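You operate a simulated robot arm through the tools that you are given. There is no shell and no other tool.

You are at the controls of a simulated two-armed robot. One attempt, no reset.

JOB
Mash the lumps, then give the small green tub one scoopful.
Fine: white masher in the lump tray till no lump is left; one red scoop of sugar from that tray; masher and scoop go back where they stood. Set down upright: white masher.

Only the result counts: the job must be done as asked and must still hold three seconds after the hand-in. Knocking over, shifting, dropping, spilling or breaking anything else fails it.

ROBOT AND FRAMES
Two 7-joint arms with two-finger grippers on one trunk that stands fixed in place. Base frame: the origin is at the foot of the trunk, x ahead of it, y to its left, z up; the work surface is at about z = 88. Units: cm, degrees, N and s.
The left shoulder is at [7.1, 21.6, 132.1], the right one opposite. With the tool pointing down near the work surface each hand reaches from about 24 to 84 cm from the base axis, measured 20 degrees to its own side. Payload 3.43 kg a hand.
Tool frame (each hand has its own): the origin (TCP) lies between the finger pads and is the grasp point; the fingertips stand 2 cm ahead of it; z points along the fingers, y is the line along which they close. The gripper opens to 12.4 cm; its body begins 9.3 cm behind the TCP.
Orientation is told as [roll, pitch, yaw] about the base's x, y, z axes, in that order, counted from this pose: with the fingers straight down and closing along the base's y, the tool's x points along the base's -x, its y along +y and its z along -z.

CONTROLS
- The arms move only by the tool arm_command. It takes "left_series", "right_series" or both (then of equal length, played together; a hand with none holds still); each is a list of rows, each a list of 7 numbers: the shift along the tool's x, y, z in cm, then the turn, a rotation vector about the tool's x, y, z in degrees, then the closure in counts, from 0 (fully open) to 255 (shut). In form: [[x, y, z, ax, ay, az, jaw], ...]. A call has 1 to 20 rows; each row is the pose to reach, as a shift and turn from the pose commanded when the call began, along the tool's axes at that moment. A row lasts 0.2 s, in which the tool goes at most 5 cm and 8.6 degrees; a call with a longer step from one row to the next is refused whole, and so is a gripper value outside its range. A pose out of reach is approached as far as the arm can. The call stops where the force on the tool passes 40 N (or 10 N more than at its start, if that is more) or the arm is blocked; 0.2 s more then pass. The fingers move at their own pace (about 7.2 cm/s each) and stop on an object; they squeeze with about 31 N. The grip force told is the motor's: it shows also when the fingers shut on nothing. Time passes only in rows, and 0.2 s behind the last, so rows that repeat a pose let the fingers close. The reply holds the time, the measured pose of the TCP, the force on the tool along the base axes, the opening and the grip force, in the units named above and with some noise, with the torque about the TCP (base axes, N m) and any sound that the robot's microphone picked up.
- Cameras (640 x 400 px; columns grow to the right, rows downward): "scene" is now at [17.5, -4.67, 147.69]; the picture's right is [-0.56, -0.83, 0.00], its down [-0.54, 0.36, -0.76] and it looks along [0.63, -0.43, -0.65] (base axes); focal length 237 px, centre (320, 200). "left" rides on the left gripper at [8.2, -1.4, -14] in its tool frame; the picture's right is [0.17, 0.99, 0.00], its down [-0.83, 0.14, -0.54] and it looks along [-0.53, 0.09, 0.84] (tool axes); focal length 243 px, centre (320, 200). "right" rides on the right gripper at [8.2, 1.4, -14] in its tool frame; the picture's right is [-0.17, 0.99, 0.00], its down [-0.83, -0.14, -0.54] and it looks along [-0.53, -0.09, 0.84] (tool axes); focal length 243 px, centre (320, 200). There is no depth. A picture from a camera that has moved, and an enlarged one, comes with that camera's place and axes in the base frame and with its lens. The place of the scene camera against the robot may be out by one fixed shift of up to 1.2 cm in any direction.
- camera(camera): a new picture of that camera. No time passes.
- slide_trunk(by): moves the trunk up (or, below 0, down) by that many cm; the arms and the scene camera ride with it, the base frame stays. It gives what a move gives, with no picture.
- aim_head(pan, tilt): turns the head with the scene camera to pan (to the left, within 80 degrees either way) and tilt (down, from -29 to 69), counted from straight ahead of the robot (the tilt from the chest, where the trunk bows). It gives what a move gives.
- zoom(camera, box): a new picture of the part [left, top, right, bottom] of that camera's present view, enlarged. No time passes.
- sign_off(): hands the job in; it is judged then, once.

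Nothing tells you positions but the pictures and the camera data. Unless the task says otherwise, let go and move clear before handing in.

The tools are called after "Request:" as a command line: name --argument value ..., lists and objects as JSON in quotes. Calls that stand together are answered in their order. arm_command: Moves the arms, as the interface text tells. Its arguments: {"type":"object","properties":{"left_series":{"type":"array","items":{"type":"array","items":{"type":"number"}}},"right_series":{"type":"array","items":{"type":"array","items":{"type":"number"}}}},"required":[]} The other tools are called the same way: slide_trunk (by) moves the trunk up or down; aim_head (pan, tilt) turns the head that bears the scene camera; camera (camera) takes a picture; zoom (camera, box) takes an enlarged picture of a part of a camera's view; sign_off () hands the job in.

At the start:

```text
t: 0.0
left_ee_pos: [35.31, -4.44, 128.25]
left_tcp_rot: [0.0, 0.1, 0.0]
left_ft_force: [-0.8, 0.1, 0.7]
left_moment: [0.03, 0.01, 0.03]
left_width: 12.38
left_finger_force: 0.1
right_ee_pos: [39.02, -53.41, 131.89]
right_tcp_rot: [0.0, 0.0, 0.0]
right_ft_force: [-0.4, 0.8, 0.0]
right_moment: [-0.02, 0.05, 0.01]
right_width: 12.4
right_finger_force: 0.0
trunk travel left (down, up): [-47.5, 11.6]
head pan, tilt (commanded): [-34.2, 40.4]
```

scene: 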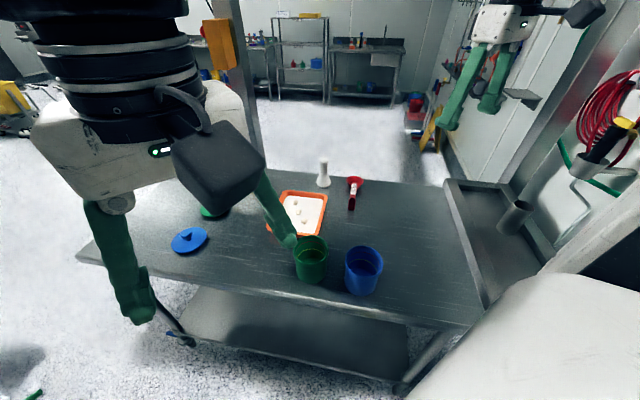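
right: 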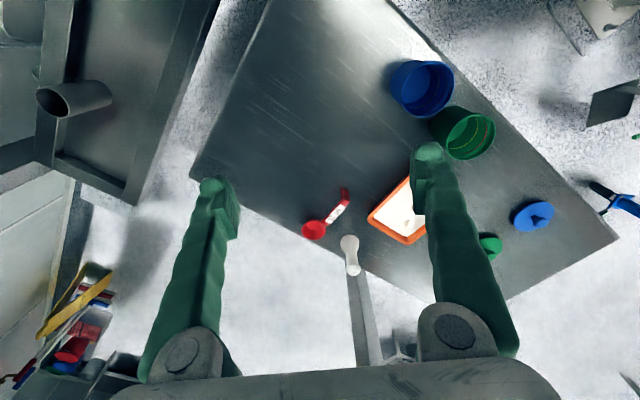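
left: 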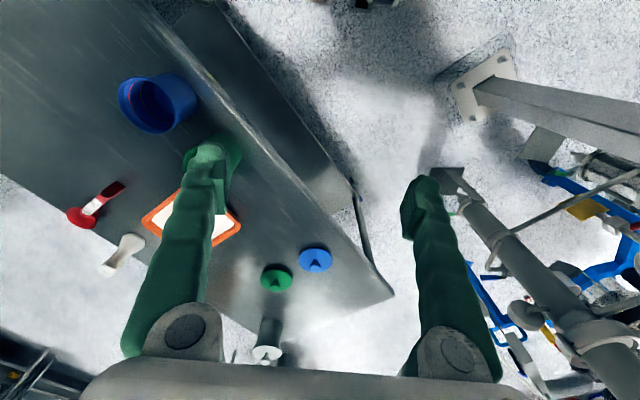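

I see a table with an orange tray of white sugar with lumps, a white masher, a red scoop, a green tub, a blue tub and two lids (blue and green). First I'll take closer pictures to locate everything.

Request:
zoom --camera "scene" --box '[240, 140, 420, 310]'

Request:
zoom --camera "right" --box '[280, 40, 560, 290]'

Request:
zoom --camera "left" --box '[40, 50, 360, 380]'

```text
2.35 times, centred on (330, 225) of scene
camera zoom: at [17.5, -4.67, 147.69], right [-0.56, -0.83, 0.0], down [-0.54, 0.36, -0.76], along [0.63, -0.43, -0.65], focal length 557 px, centre (296, 141)
```

zoom: 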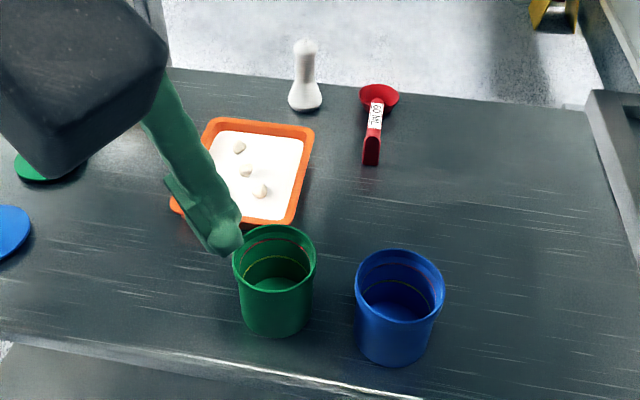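

```text
1.60 times, centred on (420, 165) of right
camera zoom: at [30.86, -52.13, 145.84], right [0.17, 0.99, 0.0], down [0.83, -0.14, 0.54], along [0.53, -0.09, -0.84], focal length 388 px, centre (160, 256)
```

zoom: 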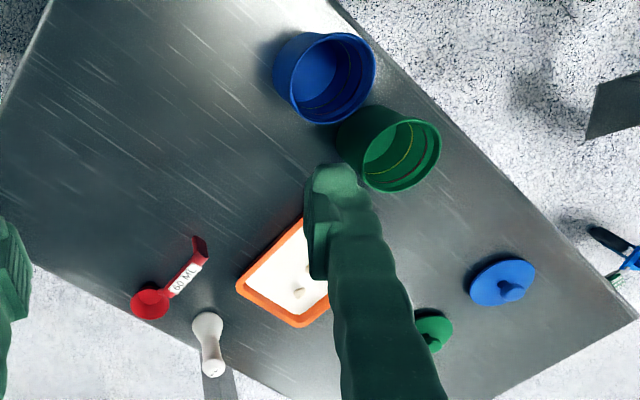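

```text
1.21 times, centred on (200, 215) of left
camera zoom: at [27.11, -5.76, 142.21], right [-0.17, 0.99, 0.0], down [0.83, 0.14, 0.54], along [0.53, 0.09, -0.84], focal length 294 px, centre (466, 182)
```

zoom: 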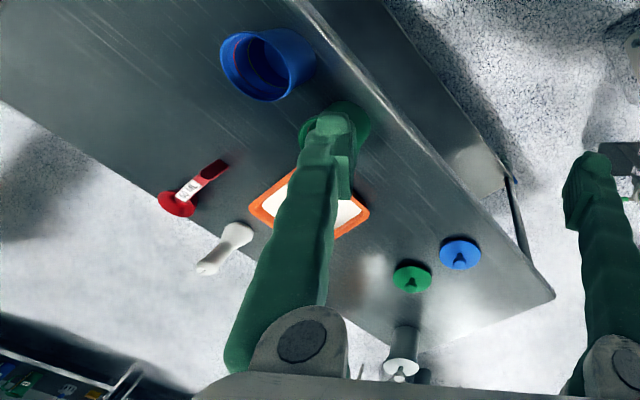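

The left gripper blocks the view of the tray and green tub. I'll move it to the left, away from the work area, and look again.

Request:
arm_command --left_series '[[0, 4, 0, 0, 0, 0, 0], [0, 8, 0, 0, 0, 0, 0], [0, 12, 0, 0, 0, 0, 0], [0, 16, 0, 0, 0, 0, 0], [0, 20, 0, 0, 0, 0, 0], [0, 24, 0, 0, 0, 0, 0], [0, 28, 0, 0, 0, 0, 0], [0, 32, 0, 0, 0, 0, 0]]'

```text
t: 1.8
left_ee_pos: [32.67, 25.42, 126.11]
left_tcp_rot: [0.0, -0.1, 0.1]
left_ft_force: [0.4, 0.0, 1.1]
left_moment: [-0.01, 0.02, 0.01]
left_width: 12.39
left_finger_force: 0.0
left hand out of reach, approached as far as the arm can: row 7, 8
right_ee_pos: [39.01, -53.32, 131.98]
right_tcp_rot: [-0.1, 0.1, -0.1]
right_ft_force: [0.3, -0.3, 1.2]
right_moment: [0.0, 0.0, 0.03]
right_width: 12.4
right_finger_force: 0.1
trunk travel left (down, up): [-47.5, 11.6]
head pan, tilt (commanded): [-34.2, 40.4]
```

Request:
camera --camera "scene"

Request:
zoom --camera "scene" --box '[150, 130, 410, 300]'

Request:
camera --camera "left"

```text
taken
camera scene: at [17.44, -4.51, 147.71], right [-0.56, -0.83, 0.0], down [-0.54, 0.36, -0.76], along [0.63, -0.43, -0.65], focal length 237 px, centre (320, 200)
```

scene: 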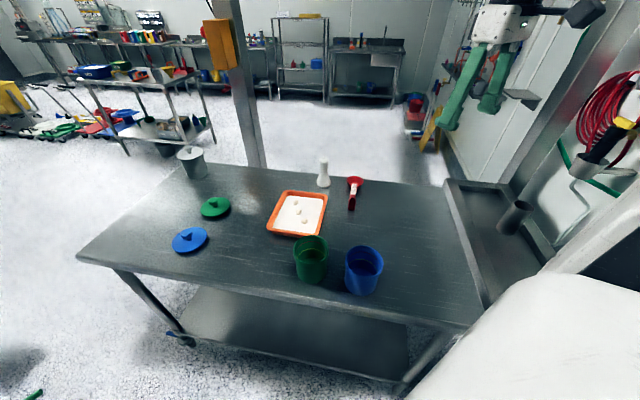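

```text
2.35 times, centred on (280, 215) of scene
camera zoom: at [17.44, -4.51, 147.71], right [-0.56, -0.83, 0.0], down [-0.54, 0.36, -0.76], along [0.63, -0.43, -0.65], focal length 557 px, centre (414, 165)
```

zoom: 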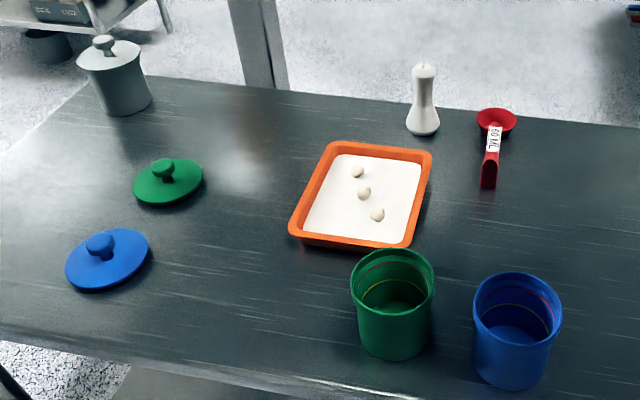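

```text
taken
camera left: at [24.58, 24.08, 139.96], right [-0.17, 0.99, 0.0], down [0.83, 0.14, 0.54], along [0.53, 0.09, -0.84], focal length 243 px, centre (320, 200)
```

left: 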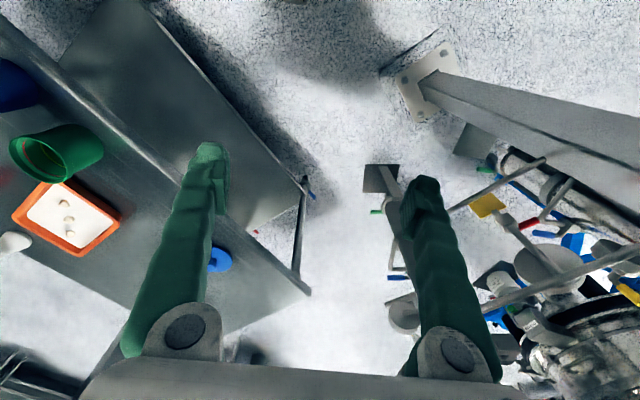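

I can now see the tray with three lumps near (71,-32), the masher standing near (84,-51), the scoop lying with its bowl near (75,-61), the green tub near (50,-24) and the blue tub beside it. I'll bring the right hand closer for better views of the masher and scoop.

Request:
arm_command --right_series '[[-4, 0, 2, 0, 0, 0, 0], [-8, 0, 4, 0, 0, 0, 0], [-12, 0, 6, 0, 0, 0, 0], [-15, 0, 8, 0, 0, 0, 0], [-18, 0, 10, 0, 0, 0, 0]]'

Request:
camera --camera "right"

```text
t: 3.0
left_ee_pos: [33.05, 25.18, 126.06]
left_tcp_rot: [0.1, 0.2, 0.2]
left_ft_force: [0.8, 0.5, 0.1]
left_moment: [-0.01, 0.02, -0.01]
left_width: 12.4
left_finger_force: 0.1
right_ee_pos: [57.43, -53.71, 121.88]
right_tcp_rot: [0.1, 0.0, 0.0]
right_ft_force: [-0.5, 0.8, 0.0]
right_moment: [-0.03, 0.01, 0.01]
right_width: 12.38
right_finger_force: 0.1
trunk travel left (down, up): [-47.5, 11.6]
head pan, tilt (commanded): [-34.2, 40.4]
```

```text
taken
camera right: at [49.2, -52.37, 135.86], right [0.17, 0.99, 0.0], down [0.83, -0.14, 0.54], along [0.53, -0.09, -0.84], focal length 243 px, centre (320, 200)
```

right: 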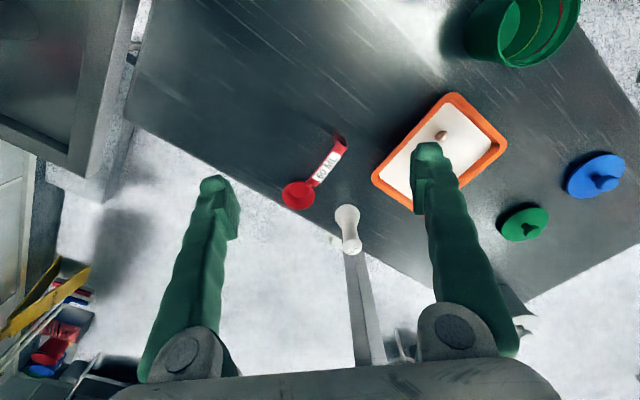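

Request:
zoom --camera "right" --box '[260, 80, 420, 280]'

Request:
zoom --camera "right" --box '[350, 0, 610, 230]'

Request:
zoom --camera "scene" --box '[300, 140, 400, 220]'

```text
2.00 times, centred on (340, 180) of right
camera zoom: at [49.2, -52.37, 135.86], right [0.17, 0.99, 0.0], down [0.83, -0.14, 0.54], along [0.53, -0.09, -0.84], focal length 485 px, centre (280, 240)
```

zoom: 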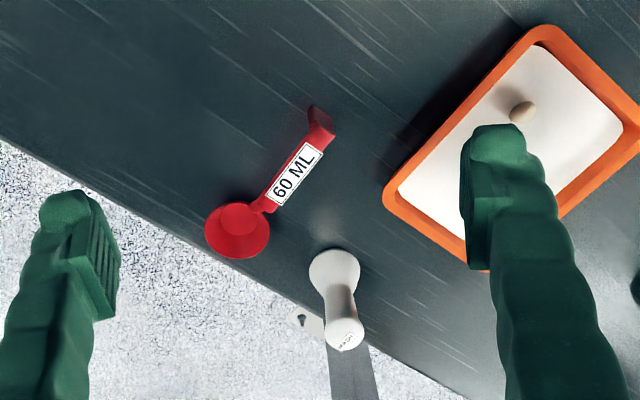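

```text
1.74 times, centred on (480, 115) of right
camera zoom: at [49.2, -52.37, 135.86], right [0.17, 0.99, 0.0], down [0.83, -0.14, 0.54], along [0.53, -0.09, -0.84], focal length 422 px, centre (42, 348)
```

zoom: 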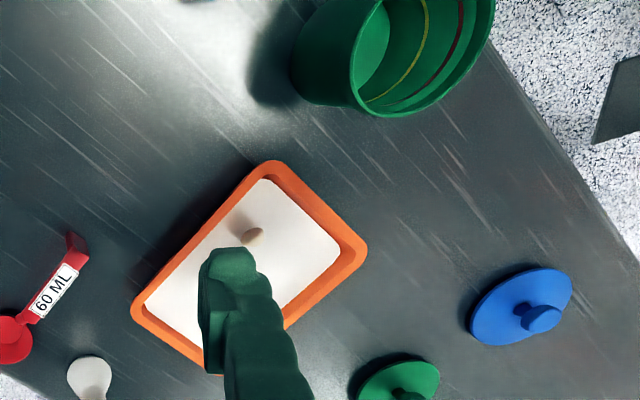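

```text
5.00 times, centred on (350, 180) of scene
camera zoom: at [17.7, -4.65, 147.67], right [-0.56, -0.83, 0.0], down [-0.54, 0.36, -0.76], along [0.63, -0.43, -0.65], focal length 1183 px, centre (170, 300)
```

zoom: 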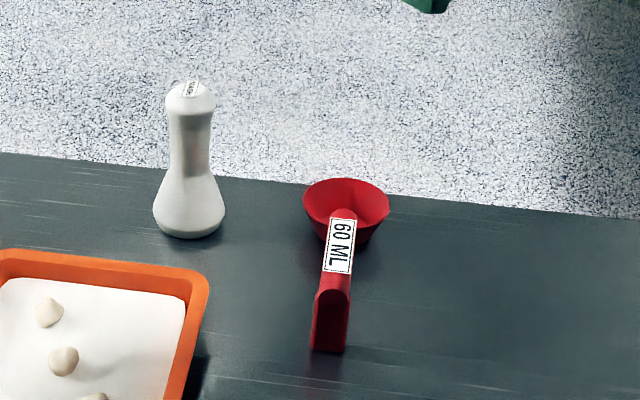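

The masher stands upright at about (84.8,-51.9) and is about 12 cm tall. It is too far for a straight-down grip, so I'll tilt the right tool forward. First I'll lower the trunk a little for reach, then yaw and tilt the right hand.

Request:
slide_trunk --by -8

Request:
arm_command --right_series '[[0, 0, 0, 0, 0, 7, 0], [0, 0, 0, 0, 0, 14, 0], [0, 0, 0, 0, 0, 20, 0]]'

Request:
arm_command --right_series '[[0, 0, 0, 0, -8, 0, 40], [0, 0, 0, 0, -16, 0, 80], [0, 0, 0, 0, -24, 0, 90], [0, 0, 0, 0, -32, 0, 90], [0, 0, 0, 0, -40, 0, 90]]'

Request:
camera --camera "right"

Request:
camera --camera "scene"

```text
t: 4.2
left_ee_pos: [33.14, 24.81, 117.35]
left_tcp_rot: [0.0, 2.3, 0.0]
left_ft_force: [-0.3, 0.1, 0.8]
left_moment: [-0.01, -0.03, 0.03]
left_width: 12.38
left_finger_force: 0.2
right_ee_pos: [57.0, -53.41, 114.01]
right_tcp_rot: [0.0, -0.1, 0.1]
right_ft_force: [-0.4, -0.5, -0.4]
right_moment: [-0.02, -0.01, 0.04]
right_width: 12.4
right_finger_force: 0.0
trunk travel left (down, up): [-39.5, 19.6]
head pan, tilt (commanded): [-34.2, 40.4]
```

```text
t: 5.0
left_ee_pos: [33.01, 24.9, 117.36]
left_tcp_rot: [-0.1, 2.5, 0.0]
left_ft_force: [-0.6, -0.1, -0.2]
left_moment: [-0.01, 0.01, 0.03]
left_width: 12.38
left_finger_force: 0.1
right_ee_pos: [56.95, -53.43, 113.91]
right_tcp_rot: [0.0, -0.1, -20.1]
right_ft_force: [-0.4, -0.6, -0.8]
right_moment: [0.01, 0.01, -0.01]
right_width: 12.41
right_finger_force: 0.0
trunk travel left (down, up): [-39.5, 19.6]
head pan, tilt (commanded): [-34.2, 40.4]
```

```text
t: 6.2
left_ee_pos: [33.04, 24.84, 117.33]
left_tcp_rot: [-0.2, 2.5, 0.1]
left_ft_force: [0.0, 0.0, 0.4]
left_moment: [0.01, -0.02, -0.03]
left_width: 12.38
left_finger_force: 0.1
right_ee_pos: [56.99, -53.51, 113.84]
right_tcp_rot: [0.1, -40.1, -20.1]
right_ft_force: [0.2, 0.2, -0.5]
right_moment: [-0.01, -0.01, -0.01]
right_width: 8.01
right_finger_force: 0.0
trunk travel left (down, up): [-39.5, 19.6]
head pan, tilt (commanded): [-34.2, 40.4]
```

```text
taken
camera right: at [43.16, -46.88, 119.23], right [0.46, 0.88, 0.11], down [0.22, -0.23, 0.95], along [0.86, -0.41, -0.3], focal length 243 px, centre (320, 200)
```

right: 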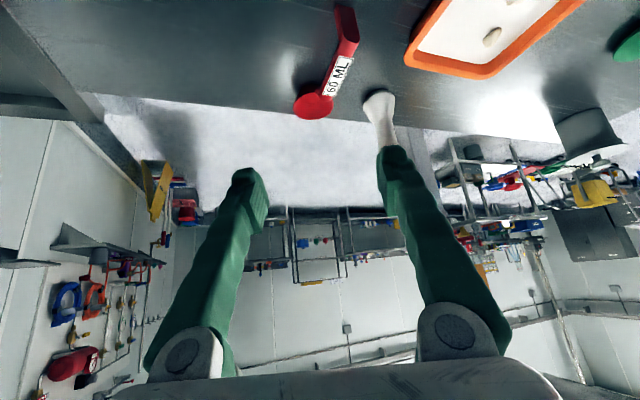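

```text
taken
camera scene: at [20.1, -4.7, 139.13], right [-0.56, -0.83, 0.0], down [-0.54, 0.36, -0.76], along [0.63, -0.43, -0.65], focal length 237 px, centre (320, 200)
```

scene: 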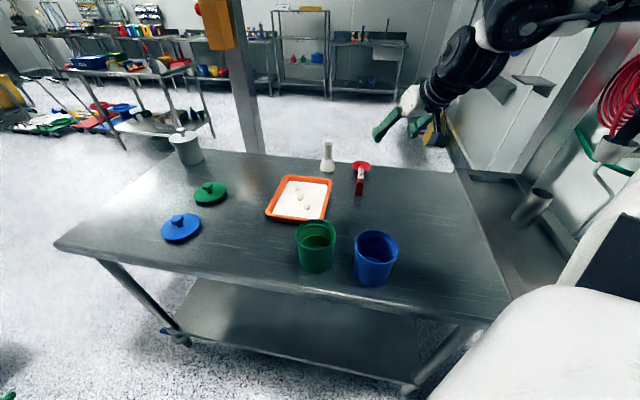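

The scene is unchanged after lowering the trunk, and the tool is now tilted 40 degrees toward the masher. I'll move to a pre-grasp point about 10 cm short of the masher's neck.

Request:
arm_command --right_series '[[-1.3, 1.8, 3.4, 0, 0, 0, 90], [-2.6, 3.7, 6.8, 0, 0, 0, 90], [-3.95, 5.5, 10.2, 0, 0, 0, 90], [-5.3, 7.3, 13.6, 0, 0, 0, 90], [-6.6, 9.2, 17.0, 0, 0, 0, 90], [-7.9, 11.0, 20.45, 0, 0, 0, 90], [-7.9, 11.0, 20.45, 0, 0, 0, 90]]'

Request:
camera --camera "right"

Request:
zoom --camera "scene" --box '[270, 100, 430, 220]'

```text
t: 7.8
left_ee_pos: [32.99, 24.93, 117.41]
left_tcp_rot: [-0.1, 2.4, 0.0]
left_ft_force: [0.4, -0.3, -1.3]
left_moment: [0.01, -0.02, 0.01]
left_width: 12.41
left_finger_force: 0.0
right_ee_pos: [78.75, -49.82, 103.58]
right_tcp_rot: [0.2, -40.0, -20.0]
right_ft_force: [0.7, -0.2, 0.6]
right_moment: [-0.02, 0.0, 0.02]
right_width: 8.05
right_finger_force: 0.0
trunk travel left (down, up): [-39.5, 19.6]
head pan, tilt (commanded): [-34.2, 40.4]
```

```text
taken
camera right: at [64.99, -43.31, 108.86], right [0.46, 0.88, 0.11], down [0.22, -0.23, 0.95], along [0.86, -0.41, -0.3], focal length 243 px, centre (320, 200)
```

right: 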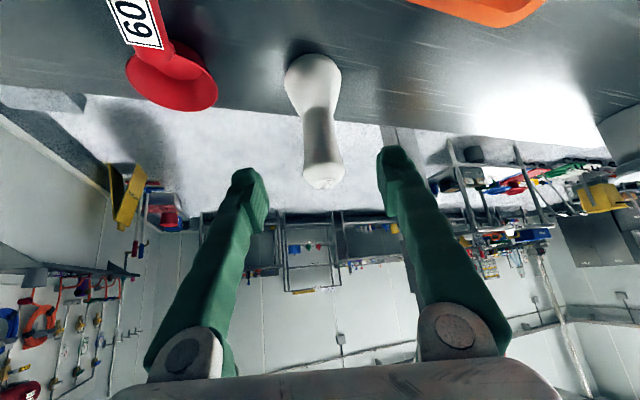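

```text
3.33 times, centred on (350, 160) of scene
camera zoom: at [20.01, -4.68, 139.15], right [-0.56, -0.83, 0.0], down [-0.54, 0.36, -0.76], along [0.63, -0.43, -0.65], focal length 789 px, centre (220, 333)
```

zoom: 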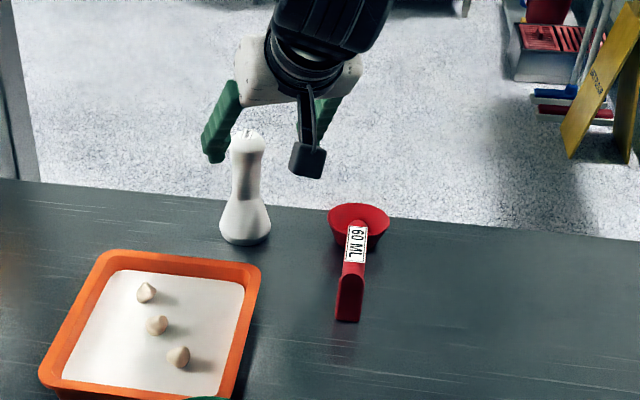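

The masher's axis is in line with the fingers, at about (84.7,-51.8) with its top at z≈100. I'll advance 10 cm along the tool axis and check before closing.

Request:
arm_command --right_series '[[0, 0.2, 3.5, 0, 0, 0, 90], [0, 0.2, 7, 0, 0, 0, 90], [0, 0.2, 9, 0, 0, 0, 90], [0, 0.2, 10.2, 0, 0, 0, 90]]'

Request:
camera --camera "right"

Request:
zoom --camera "scene" --box '[270, 100, 430, 220]'

```text
t: 8.8
left_ee_pos: [33.22, 24.84, 117.39]
left_tcp_rot: [-0.1, 2.5, 0.0]
left_ft_force: [0.5, 0.7, 0.1]
left_moment: [0.01, 0.02, 0.01]
left_width: 12.39
left_finger_force: 0.1
right_ee_pos: [85.02, -51.81, 95.31]
right_tcp_rot: [0.0, -40.0, -20.0]
right_ft_force: [0.1, 0.5, -0.5]
right_moment: [0.02, -0.02, 0.0]
right_width: 8.04
right_finger_force: 0.1
trunk travel left (down, up): [-39.5, 19.6]
head pan, tilt (commanded): [-34.2, 40.4]
```

```text
taken
camera right: at [71.1, -45.35, 100.83], right [0.46, 0.88, 0.11], down [0.22, -0.23, 0.95], along [0.86, -0.41, -0.3], focal length 243 px, centre (320, 200)
```

right: 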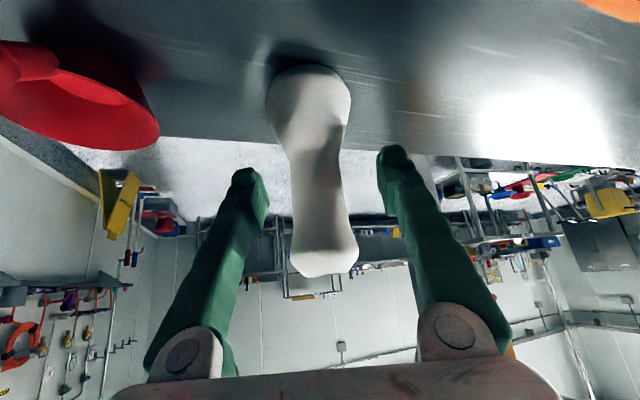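

```text
3.33 times, centred on (350, 160) of scene
camera zoom: at [20.18, -4.7, 139.11], right [-0.56, -0.83, 0.0], down [-0.54, 0.36, -0.76], along [0.63, -0.43, -0.65], focal length 789 px, centre (220, 333)
```

zoom: 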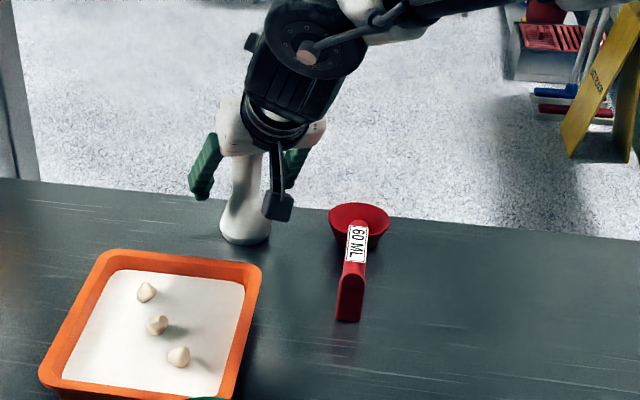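

The neck of the masher sits between the finger pads. I'll close the gripper.

Request:
arm_command --right_series '[[0, 0, 0, 0, 0, 0, 150], [0, 0, 0, 0, 0, 0, 200], [0, 0, 0, 0, 0, 0, 255], [0, 0, 0, 0, 0, 0, 255], [0, 0, 0, 0, 0, 0, 255]]'

Request:
camera --camera "right"

```text
t: 10.0
left_ee_pos: [33.14, 24.88, 117.38]
left_tcp_rot: [-0.1, 2.5, 0.1]
left_ft_force: [0.9, -0.6, -0.4]
left_moment: [-0.01, -0.02, -0.02]
left_width: 12.41
left_finger_force: 0.1
right_ee_pos: [84.84, -51.75, 95.47]
right_tcp_rot: [0.0, -40.0, -20.0]
right_ft_force: [0.1, -0.9, 0.1]
right_moment: [0.0, 0.01, 0.0]
right_width: 2.99
right_finger_force: 31.5
trunk travel left (down, up): [-39.5, 19.6]
head pan, tilt (commanded): [-34.2, 40.4]
```

```text
taken
camera right: at [71.06, -45.32, 100.87], right [0.46, 0.88, 0.11], down [0.22, -0.23, 0.95], along [0.86, -0.41, -0.3], focal length 243 px, centre (320, 200)
```

right: 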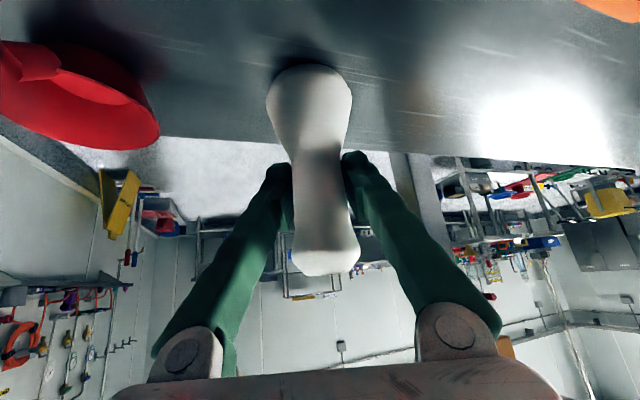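

The masher is gripped (opening 3.0 cm). I'll lift it straight up 11 cm.

Request:
arm_command --right_series '[[-1.3, 0, -1.53, 0, 0, 0, 255], [-3.2, 0, -3.8, 0, 0, 0, 255], [-5.1, 0, -6.1, 0, 0, 0, 255], [-7.07, 0, -8.43, 0, 0, 0, 255], [-7.07, 0, -8.43, 0, 0, 0, 255]]'

Request:
camera --camera "right"

Request:
camera --camera "scene"

Request:
zoom --camera "scene" --box '[250, 160, 350, 240]'

```text
t: 11.2
left_ee_pos: [33.16, 24.76, 117.34]
left_tcp_rot: [-0.1, 2.5, 0.0]
left_ft_force: [-0.1, -0.9, -0.5]
left_moment: [0.02, 0.01, 0.02]
left_width: 12.38
left_finger_force: 0.0
right_ee_pos: [84.95, -52.02, 106.36]
right_tcp_rot: [0.0, -40.0, -20.1]
right_ft_force: [-0.2, -1.0, -1.9]
right_moment: [-0.01, -0.04, -0.02]
right_width: 2.95
right_finger_force: 31.2
trunk travel left (down, up): [-39.5, 19.6]
head pan, tilt (commanded): [-34.2, 40.4]
```

```text
taken
camera right: at [71.17, -45.44, 111.85], right [0.46, 0.88, 0.11], down [0.23, -0.23, 0.95], along [0.86, -0.41, -0.3], focal length 243 px, centre (320, 200)
```

right: 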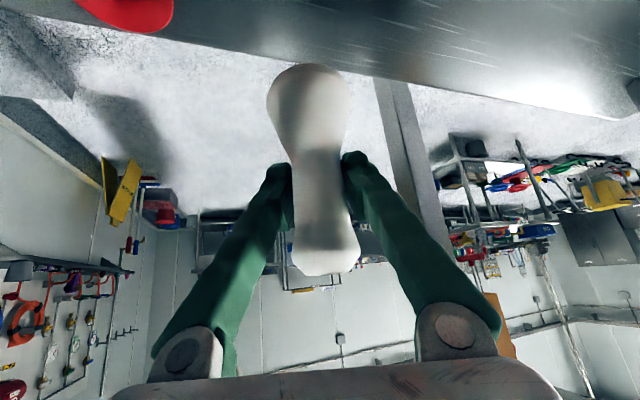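

```text
taken
camera scene: at [20.19, -4.72, 139.11], right [-0.56, -0.83, 0.0], down [-0.54, 0.36, -0.76], along [0.63, -0.43, -0.65], focal length 237 px, centre (320, 200)
```

scene: 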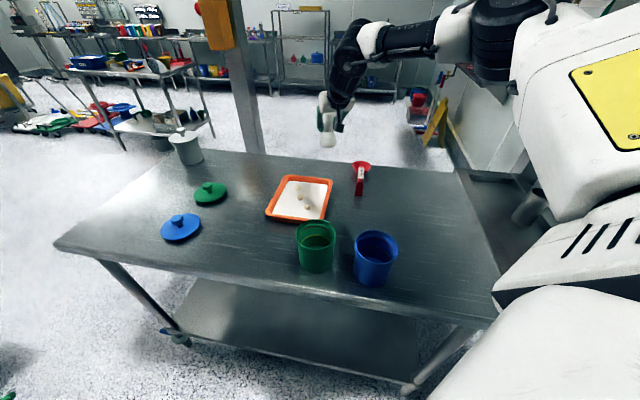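

```text
5.00 times, centred on (300, 200) of scene
camera zoom: at [20.19, -4.72, 139.11], right [-0.56, -0.83, 0.0], down [-0.54, 0.36, -0.76], along [0.63, -0.43, -0.65], focal length 1183 px, centre (420, 200)
```

zoom: 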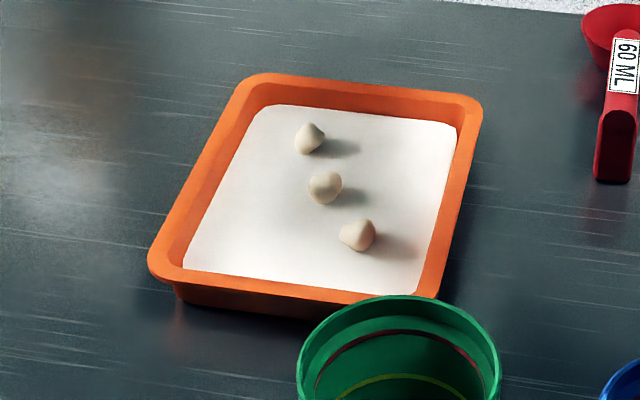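

The masher is held securely. The lumps are at about (77,-35), (72,-33) and (67,-32.5). I'll carry the masher above the middle lump while yawing the hand to +10, so the wrist camera stays clear of the tubs.

Request:
arm_command --right_series '[[2.36, 2.23, -1.98, -3.2, 0, -3.83, 255], [4.72, 4.46, -3.96, -6.4, 0, -7.67, 255], [7.08, 6.7, -5.95, -9.65, 0, -11.5, 255], [9.45, 8.93, -7.93, -12.9, 0, -15.3, 255], [11.8, 11.16, -9.9, -16.1, 0, -19.2, 255], [14.17, 13.39, -11.89, -19.3, 0, -23.0, 255], [14.17, 13.39, -11.89, -19.3, 0, -23.0, 255]]'

Request:
camera --camera "right"

Request:
camera --camera "scene"

Request:
zoom --camera "scene" --box '[250, 160, 350, 240]'

```text
t: 12.8
left_ee_pos: [33.25, 24.79, 117.27]
left_tcp_rot: [-0.1, 2.6, 0.1]
left_ft_force: [0.4, 0.2, -0.1]
left_moment: [0.01, -0.02, 0.02]
left_width: 12.4
left_finger_force: 0.1
right_ee_pos: [72.48, -32.83, 106.15]
right_tcp_rot: [0.0, -40.0, 10.2]
right_ft_force: [1.6, -0.3, -3.3]
right_moment: [0.0, -0.05, -0.02]
right_width: 2.51
right_finger_force: 30.8
trunk travel left (down, up): [-39.5, 19.6]
head pan, tilt (commanded): [-34.2, 40.4]
```

```text
taken
camera right: at [57.28, -34.12, 111.61], right [-0.05, 0.99, 0.11], down [0.31, -0.09, 0.95], along [0.95, 0.08, -0.3], focal length 243 px, centre (320, 200)
```

right: 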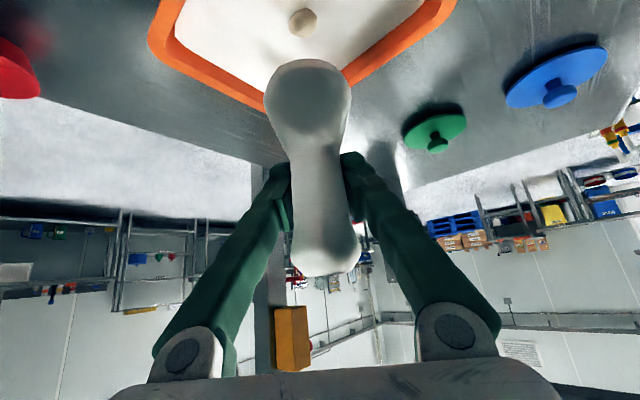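

```text
taken
camera scene: at [20.18, -4.72, 139.11], right [-0.56, -0.83, 0.0], down [-0.54, 0.36, -0.76], along [0.63, -0.43, -0.65], focal length 237 px, centre (320, 200)
```

scene: 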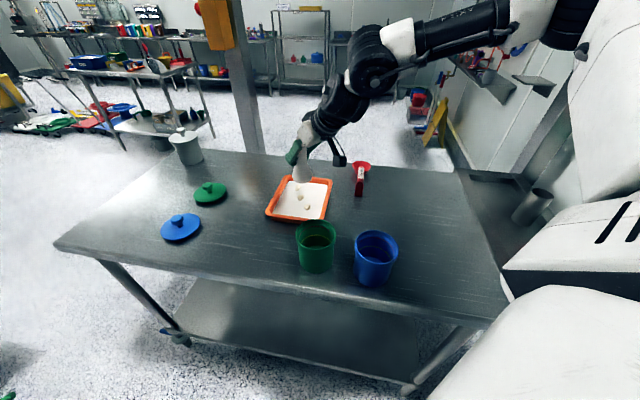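

```text
5.00 times, centred on (300, 200) of scene
camera zoom: at [20.18, -4.72, 139.11], right [-0.56, -0.83, 0.0], down [-0.54, 0.36, -0.76], along [0.63, -0.43, -0.65], focal length 1183 px, centre (420, 200)
```

zoom: 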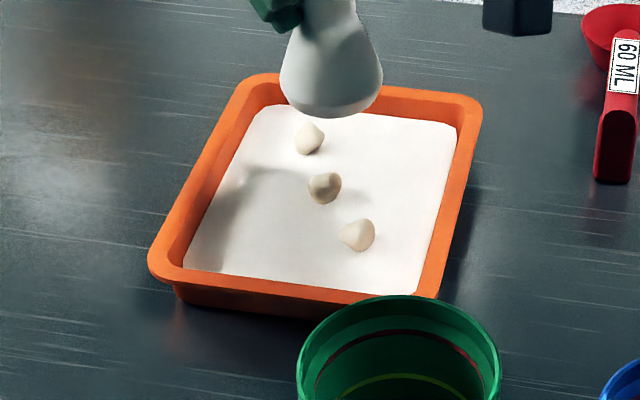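

The masher is directly above the middle lump (about (72.3,-32.6)). I'll descend to just above it, then press down slowly.

Request:
arm_command --right_series '[[1.6, 0, 1.9, 0, 0, 0, 255], [3.2, 0, 3.8, 0, 0, 0, 255], [3.85, 0, 4.6, 0, 0, 0, 255], [4.2, 0, 5.0, 0, 0, 0, 255], [4.5, 0, 5.36, 0, 0, 0, 255], [4.8, 0, 5.75, 0, 0, 0, 255], [5.14, 0, 6.13, 0, 0, 0, 255], [5.3, 0, 6.3, 0, 0, 0, 255]]'

Request:
camera --camera "right"

Request:
zoom --camera "scene" --box '[250, 150, 350, 230]'

```text
t: 14.6
left_ee_pos: [33.15, 24.8, 117.28]
left_tcp_rot: [0.0, 2.5, 0.0]
left_ft_force: [0.0, 0.4, -0.5]
left_moment: [-0.01, -0.02, 0.01]
left_width: 12.39
left_finger_force: 0.0
right_ee_pos: [72.31, -32.71, 98.29]
right_tcp_rot: [0.0, -40.0, 10.0]
right_ft_force: [-0.6, -0.1, -2.8]
right_moment: [0.04, -0.04, 0.0]
right_width: 2.54
right_finger_force: 30.6
trunk travel left (down, up): [-39.5, 19.6]
head pan, tilt (commanded): [-34.2, 40.4]
```

```text
taken
camera right: at [57.06, -34.21, 103.63], right [-0.05, 0.99, 0.11], down [0.31, -0.09, 0.95], along [0.95, 0.08, -0.3], focal length 243 px, centre (320, 200)
```

right: 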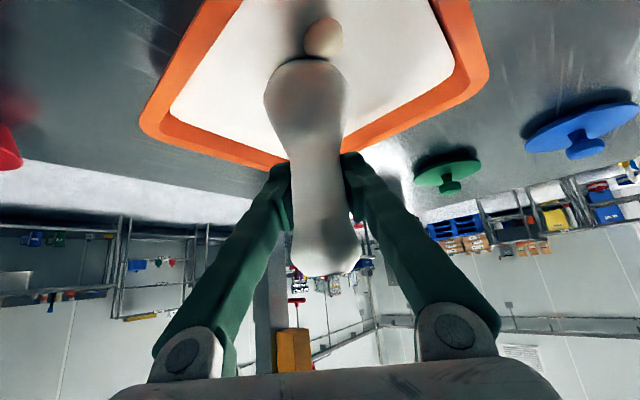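

```text
5.00 times, centred on (300, 190) of scene
camera zoom: at [20.15, -4.68, 139.12], right [-0.56, -0.83, 0.0], down [-0.54, 0.36, -0.76], along [0.63, -0.43, -0.65], focal length 1183 px, centre (420, 250)
```

zoom: 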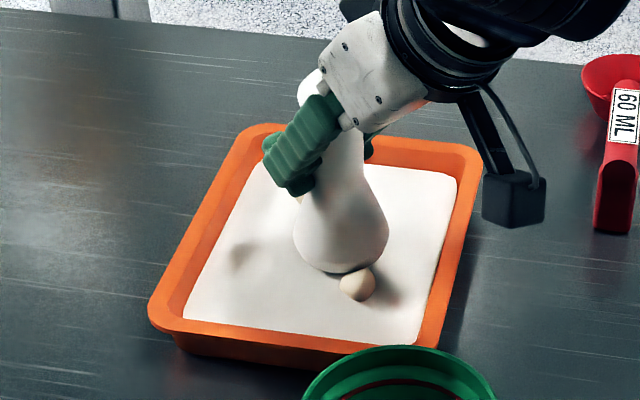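

No contact force yet at TCP z=98.3. I'll keep pressing down in small steps until contact.

Request:
arm_command --right_series '[[0.19, 0, 0.23, 0, 0, 0, 255], [0.39, 0, 0.46, 0, 0, 0, 255], [0.58, 0, 0.69, 0, 0, 0, 255], [0.77, 0, 0.92, 0, 0, 0, 255], [0.96, 0, 1.15, 0, 0, 0, 255]]'

Request:
zoom --camera "scene" --box '[250, 150, 350, 230]'

Request:
camera --camera "right"

```text
t: 15.8
left_ee_pos: [33.22, 24.89, 117.3]
left_tcp_rot: [-0.1, 2.5, 0.0]
left_ft_force: [-1.2, -0.1, 0.6]
left_moment: [0.03, 0.0, 0.03]
left_width: 12.39
left_finger_force: 0.1
right_ee_pos: [72.21, -32.76, 96.75]
right_tcp_rot: [0.0, -39.9, 10.0]
right_ft_force: [0.0, 0.0, -1.8]
right_moment: [0.03, -0.04, -0.01]
right_width: 2.46
right_finger_force: 30.9
trunk travel left (down, up): [-39.5, 19.6]
head pan, tilt (commanded): [-34.2, 40.4]
```

```text
5.00 times, centred on (300, 190) of scene
camera zoom: at [20.15, -4.68, 139.12], right [-0.56, -0.83, 0.0], down [-0.54, 0.36, -0.76], along [0.63, -0.43, -0.65], focal length 1183 px, centre (420, 250)
```

zoom: 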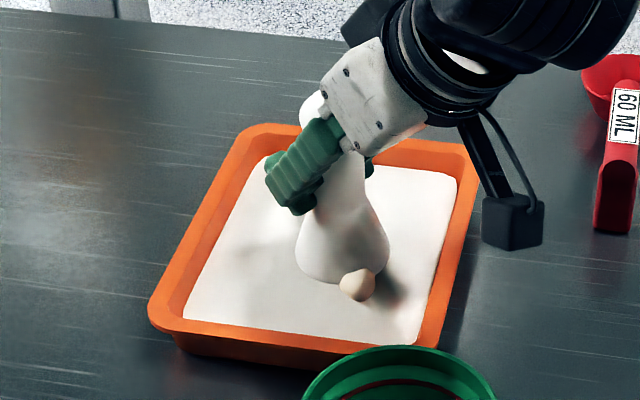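

```text
taken
camera right: at [57.04, -34.21, 102.2], right [-0.05, 0.99, 0.11], down [0.31, -0.09, 0.95], along [0.95, 0.08, -0.3], focal length 243 px, centre (320, 200)
```

right: 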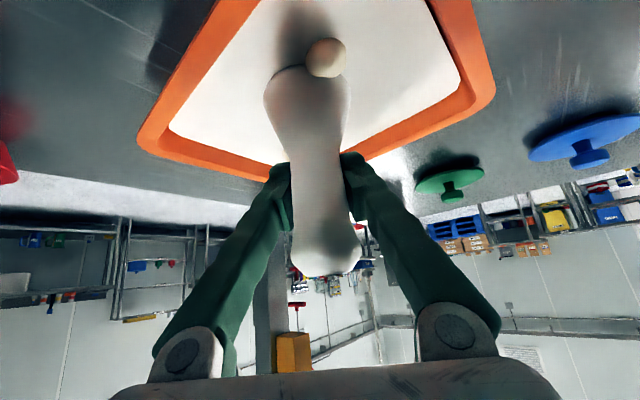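

Still no resistance, and the masher bottom should be around z≈89.3. I'll keep going down carefully in small steps until force builds.

Request:
arm_command --right_series '[[0.13, 0, 0.15, 0, 0, 0, 255], [0.26, 0, 0.31, 0, 0, 0, 255], [0.39, 0, 0.46, 0, 0, 0, 255], [0.51, 0, 0.61, 0, 0, 0, 255]]'

Request:
zoom --camera "scene" --box '[250, 150, 350, 230]'

```text
t: 16.8
left_ee_pos: [33.19, 24.92, 117.29]
left_tcp_rot: [-0.2, 2.6, 0.0]
left_ft_force: [0.1, -0.4, 0.7]
left_moment: [0.01, -0.01, 0.01]
left_width: 12.41
left_finger_force: 0.0
right_ee_pos: [72.19, -32.89, 95.94]
right_tcp_rot: [0.0, -40.0, 10.0]
right_ft_force: [-0.4, 0.5, -3.3]
right_moment: [0.03, -0.04, -0.03]
right_width: 2.48
right_finger_force: 30.7
trunk travel left (down, up): [-39.5, 19.6]
head pan, tilt (commanded): [-34.2, 40.4]
```

```text
5.00 times, centred on (300, 190) of scene
camera zoom: at [20.16, -4.68, 139.12], right [-0.56, -0.83, 0.0], down [-0.54, 0.36, -0.76], along [0.63, -0.43, -0.65], focal length 1183 px, centre (420, 250)
```

zoom: 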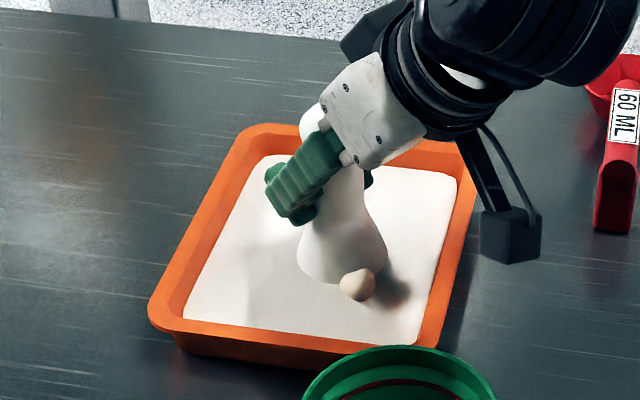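

The arm felt no resistance, so I'll lift the masher and check whether the middle lump is crushed.

Request:
arm_command --right_series '[[-1.6, 0, -1.9, 0, 0, 0, 255], [-3.2, 0, -3.8, 0, 0, 0, 255], [-5.14, 0, -6.13, 0, 0, 0, 255], [-5.14, 0, -6.13, 0, 0, 0, 255]]'

Request:
zoom --camera "scene" --box '[250, 150, 350, 230]'

Request:
camera --camera "right"

```text
t: 17.8
left_ee_pos: [33.22, 24.88, 117.17]
left_tcp_rot: [-0.1, 2.6, -0.1]
left_ft_force: [0.1, -1.4, 0.3]
left_moment: [0.01, -0.01, -0.03]
left_width: 12.42
left_finger_force: 0.2
right_ee_pos: [72.41, -32.99, 103.84]
right_tcp_rot: [0.1, -40.1, 10.0]
right_ft_force: [0.3, -0.4, -2.2]
right_moment: [0.02, -0.05, 0.03]
right_width: 2.47
right_finger_force: 31.1
trunk travel left (down, up): [-39.5, 19.6]
head pan, tilt (commanded): [-34.2, 40.4]
```

```text
5.00 times, centred on (300, 190) of scene
camera zoom: at [20.19, -4.7, 139.11], right [-0.56, -0.83, 0.0], down [-0.54, 0.36, -0.76], along [0.63, -0.43, -0.65], focal length 1183 px, centre (420, 250)
```

zoom: 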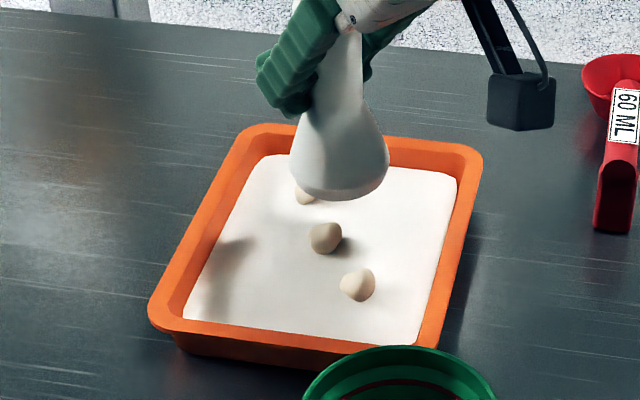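

```text
taken
camera right: at [57.1, -34.33, 109.25], right [-0.05, 0.99, 0.11], down [0.31, -0.09, 0.95], along [0.95, 0.08, -0.3], focal length 243 px, centre (320, 200)
```

right: 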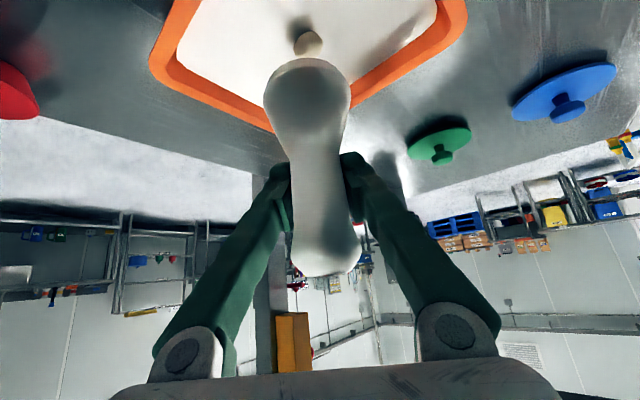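

The middle lump is still whole. The masher never reached the tray floor, so it needs real pressing force. I'll go down again over the same lump and push until a clear contact force appears.

Request:
arm_command --right_series '[[1.93, 0.2, 2.3, 0, 0, 0, 255], [3.86, 0.3, 4.6, 0, 0, 0, 255], [5.08, 0.3, 6.05, 0, 0, 0, 255], [5.18, 0.3, 6.17, 0, 0, 0, 255], [5.27, 0.3, 6.28, 0, 0, 0, 255], [5.37, 0.3, 6.4, 0, 0, 0, 255], [5.47, 0.3, 6.51, 0, 0, 0, 255], [5.56, 0.3, 6.63, 0, 0, 0, 255]]'

Request:
zoom --camera "scene" --box '[250, 150, 350, 230]'

```text
t: 19.6
left_ee_pos: [32.94, 24.98, 117.31]
left_tcp_rot: [-0.2, 2.2, 0.0]
left_ft_force: [0.3, 0.7, 0.3]
left_moment: [-0.02, 0.02, -0.01]
left_width: 12.38
left_finger_force: 0.1
right_ee_pos: [72.49, -32.52, 95.85]
right_tcp_rot: [0.0, -40.6, 10.0]
right_ft_force: [7.1, -5.1, 25.7]
right_moment: [-0.01, 0.11, 0.09]
right_width: 2.37
right_finger_force: 30.8
trunk travel left (down, up): [-39.5, 19.6]
head pan, tilt (commanded): [-34.2, 40.4]
```

```text
5.00 times, centred on (300, 190) of scene
camera zoom: at [19.93, -4.61, 139.17], right [-0.56, -0.83, 0.0], down [-0.54, 0.36, -0.76], along [0.63, -0.43, -0.65], focal length 1183 px, centre (420, 250)
```

zoom: 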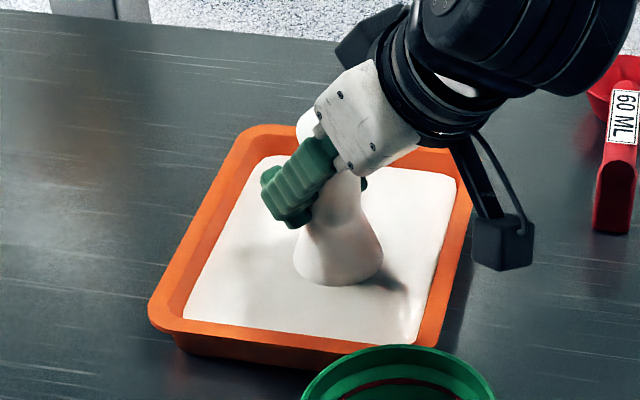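

There is now 26 N of contact force, and at least one lump appears to be gone. I'll lift and look.

Request:
arm_command --right_series '[[-0.6, 0, -0.7, 0, 0, 0, 255], [-2.0, 0, -2.4, 0, 0, 0, 255], [-3.8, 0, -4.5, 0, 0, 0, 255], [-5.5, 0, -6.6, 0, 0, 0, 255], [-5.5, 0, -6.6, 0, 0, 0, 255]]'

Request:
zoom --camera "scene" --box '[250, 150, 350, 230]'

Request:
camera --camera "right"

```text
t: 20.8
left_ee_pos: [33.11, 24.76, 117.31]
left_tcp_rot: [-0.1, 2.5, 0.0]
left_ft_force: [0.5, 0.2, -0.6]
left_moment: [0.02, -0.02, 0.03]
left_width: 12.37
left_finger_force: 0.1
right_ee_pos: [72.18, -32.65, 103.93]
right_tcp_rot: [0.1, -39.9, 10.0]
right_ft_force: [0.6, -0.3, -1.8]
right_moment: [-0.01, -0.06, 0.01]
right_width: 2.32
right_finger_force: 31.2
trunk travel left (down, up): [-39.5, 19.6]
head pan, tilt (commanded): [-34.2, 40.4]
```

```text
5.00 times, centred on (300, 190) of scene
camera zoom: at [20.16, -4.68, 139.11], right [-0.56, -0.83, 0.0], down [-0.54, 0.36, -0.76], along [0.63, -0.43, -0.65], focal length 1183 px, centre (420, 250)
```

zoom: 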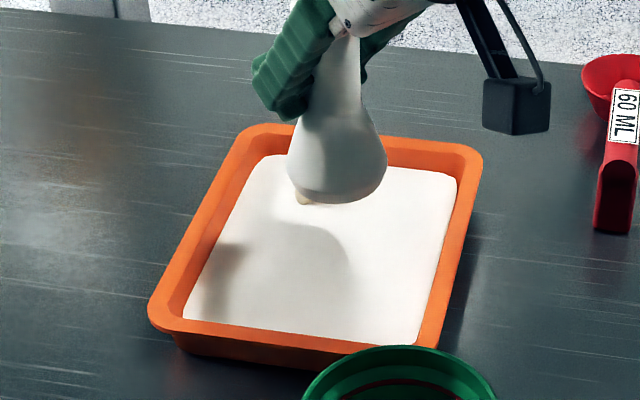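

```text
taken
camera right: at [56.97, -33.94, 109.23], right [-0.05, 0.99, 0.11], down [0.31, -0.09, 0.95], along [0.95, 0.08, -0.3], focal length 243 px, centre (320, 200)
```

right: 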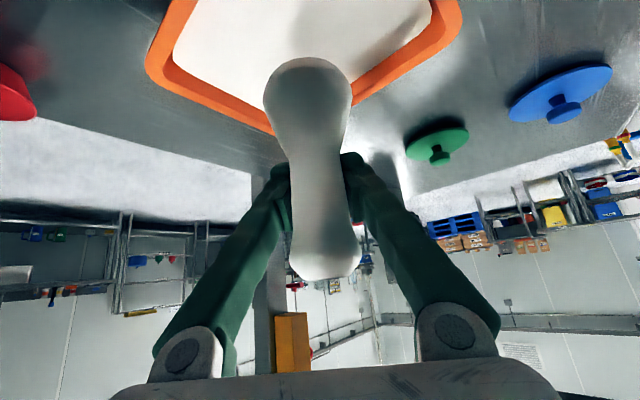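

Two lumps are gone and only the far one at about (77,-34.5) remains. I'll shift the masher over it and press down the same way.

Request:
arm_command --right_series '[[-1.5, -1.15, 1.27, 0, 0, 0, 255], [-3.03, -2.29, 2.55, 0, 0, 0, 255], [-3.03, -2.29, 2.55, 0, 0, 0, 255]]'

Request:
zoom --camera "scene" --box '[250, 150, 350, 230]'

Request:
camera --camera "right"

```text
t: 21.6
left_ee_pos: [33.11, 25.0, 117.36]
left_tcp_rot: [-0.2, 2.5, 0.1]
left_ft_force: [0.3, -0.1, -0.1]
left_moment: [-0.03, -0.02, 0.01]
left_width: 12.39
left_finger_force: 0.0
right_ee_pos: [76.52, -34.18, 103.93]
right_tcp_rot: [0.0, -39.9, 10.0]
right_ft_force: [-0.2, -0.7, -3.1]
right_moment: [0.04, -0.05, 0.03]
right_width: 2.35
right_finger_force: 30.8
trunk travel left (down, up): [-39.5, 19.6]
head pan, tilt (commanded): [-34.2, 40.4]
```

```text
5.00 times, centred on (300, 190) of scene
camera zoom: at [20.09, -4.68, 139.13], right [-0.56, -0.83, 0.0], down [-0.54, 0.36, -0.76], along [0.63, -0.43, -0.65], focal length 1183 px, centre (420, 250)
```

zoom: 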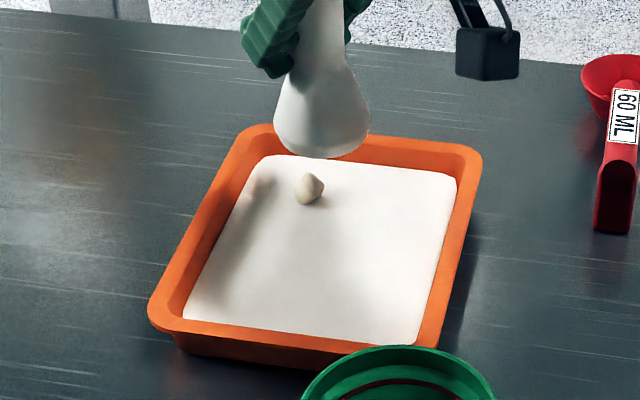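

```text
taken
camera right: at [61.22, -35.48, 109.33], right [-0.05, 0.99, 0.11], down [0.31, -0.09, 0.95], along [0.95, 0.08, -0.3], focal length 243 px, centre (320, 200)
```

right: 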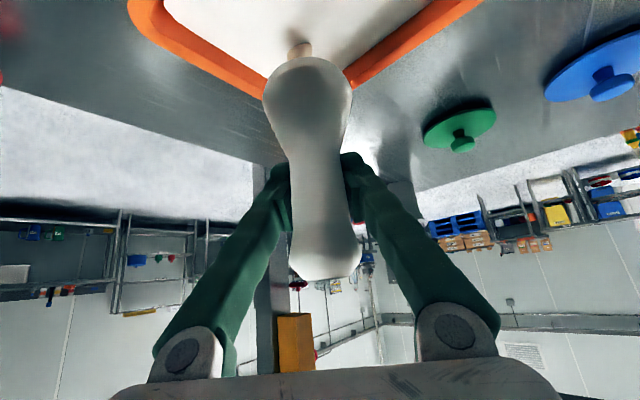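

The masher is right over the remaining lump (about (76.8,-34.6)). I'll press down now.

Request:
arm_command --right_series '[[1.93, -0.2, 2.3, 0, 0, 0, 255], [3.86, -0.3, 4.6, 0, 0, 0, 255], [4.9, -0.3, 5.83, 0, 0, 0, 255], [5.08, -0.3, 6.05, 0, 0, 0, 255], [5.18, -0.3, 6.17, 0, 0, 0, 255], [5.27, -0.3, 6.28, 0, 0, 0, 255], [5.37, -0.3, 6.4, 0, 0, 0, 255], [5.47, -0.3, 6.51, 0, 0, 0, 255], [5.56, -0.3, 6.63, 0, 0, 0, 255]]'

Request:
zoom --camera "scene" --box '[250, 150, 350, 230]'

```text
t: 23.6
left_ee_pos: [33.04, 24.95, 117.44]
left_tcp_rot: [-0.1, 2.4, 0.0]
left_ft_force: [0.2, -0.2, 0.2]
left_moment: [-0.03, 0.01, -0.01]
left_width: 12.41
left_finger_force: 0.1
right_ee_pos: [76.54, -34.46, 95.79]
right_tcp_rot: [-0.2, -40.5, 10.0]
right_ft_force: [5.0, -4.9, 18.1]
right_moment: [-0.21, 0.42, 0.18]
right_width: 2.28
right_finger_force: 31.0
trunk travel left (down, up): [-39.5, 19.6]
head pan, tilt (commanded): [-34.2, 40.4]
```

```text
5.00 times, centred on (300, 190) of scene
camera zoom: at [19.99, -4.64, 139.16], right [-0.56, -0.83, 0.0], down [-0.54, 0.36, -0.76], along [0.63, -0.43, -0.65], focal length 1183 px, centre (420, 250)
```

zoom: 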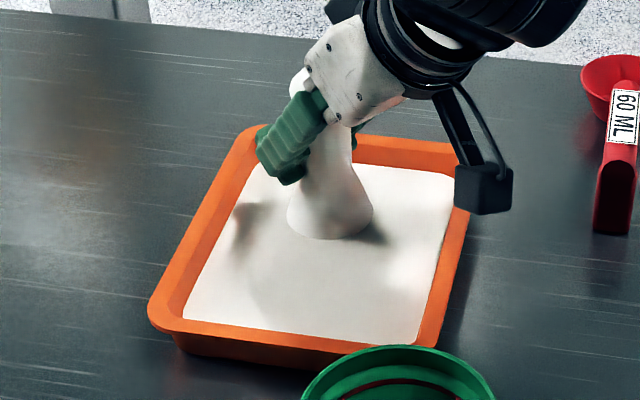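

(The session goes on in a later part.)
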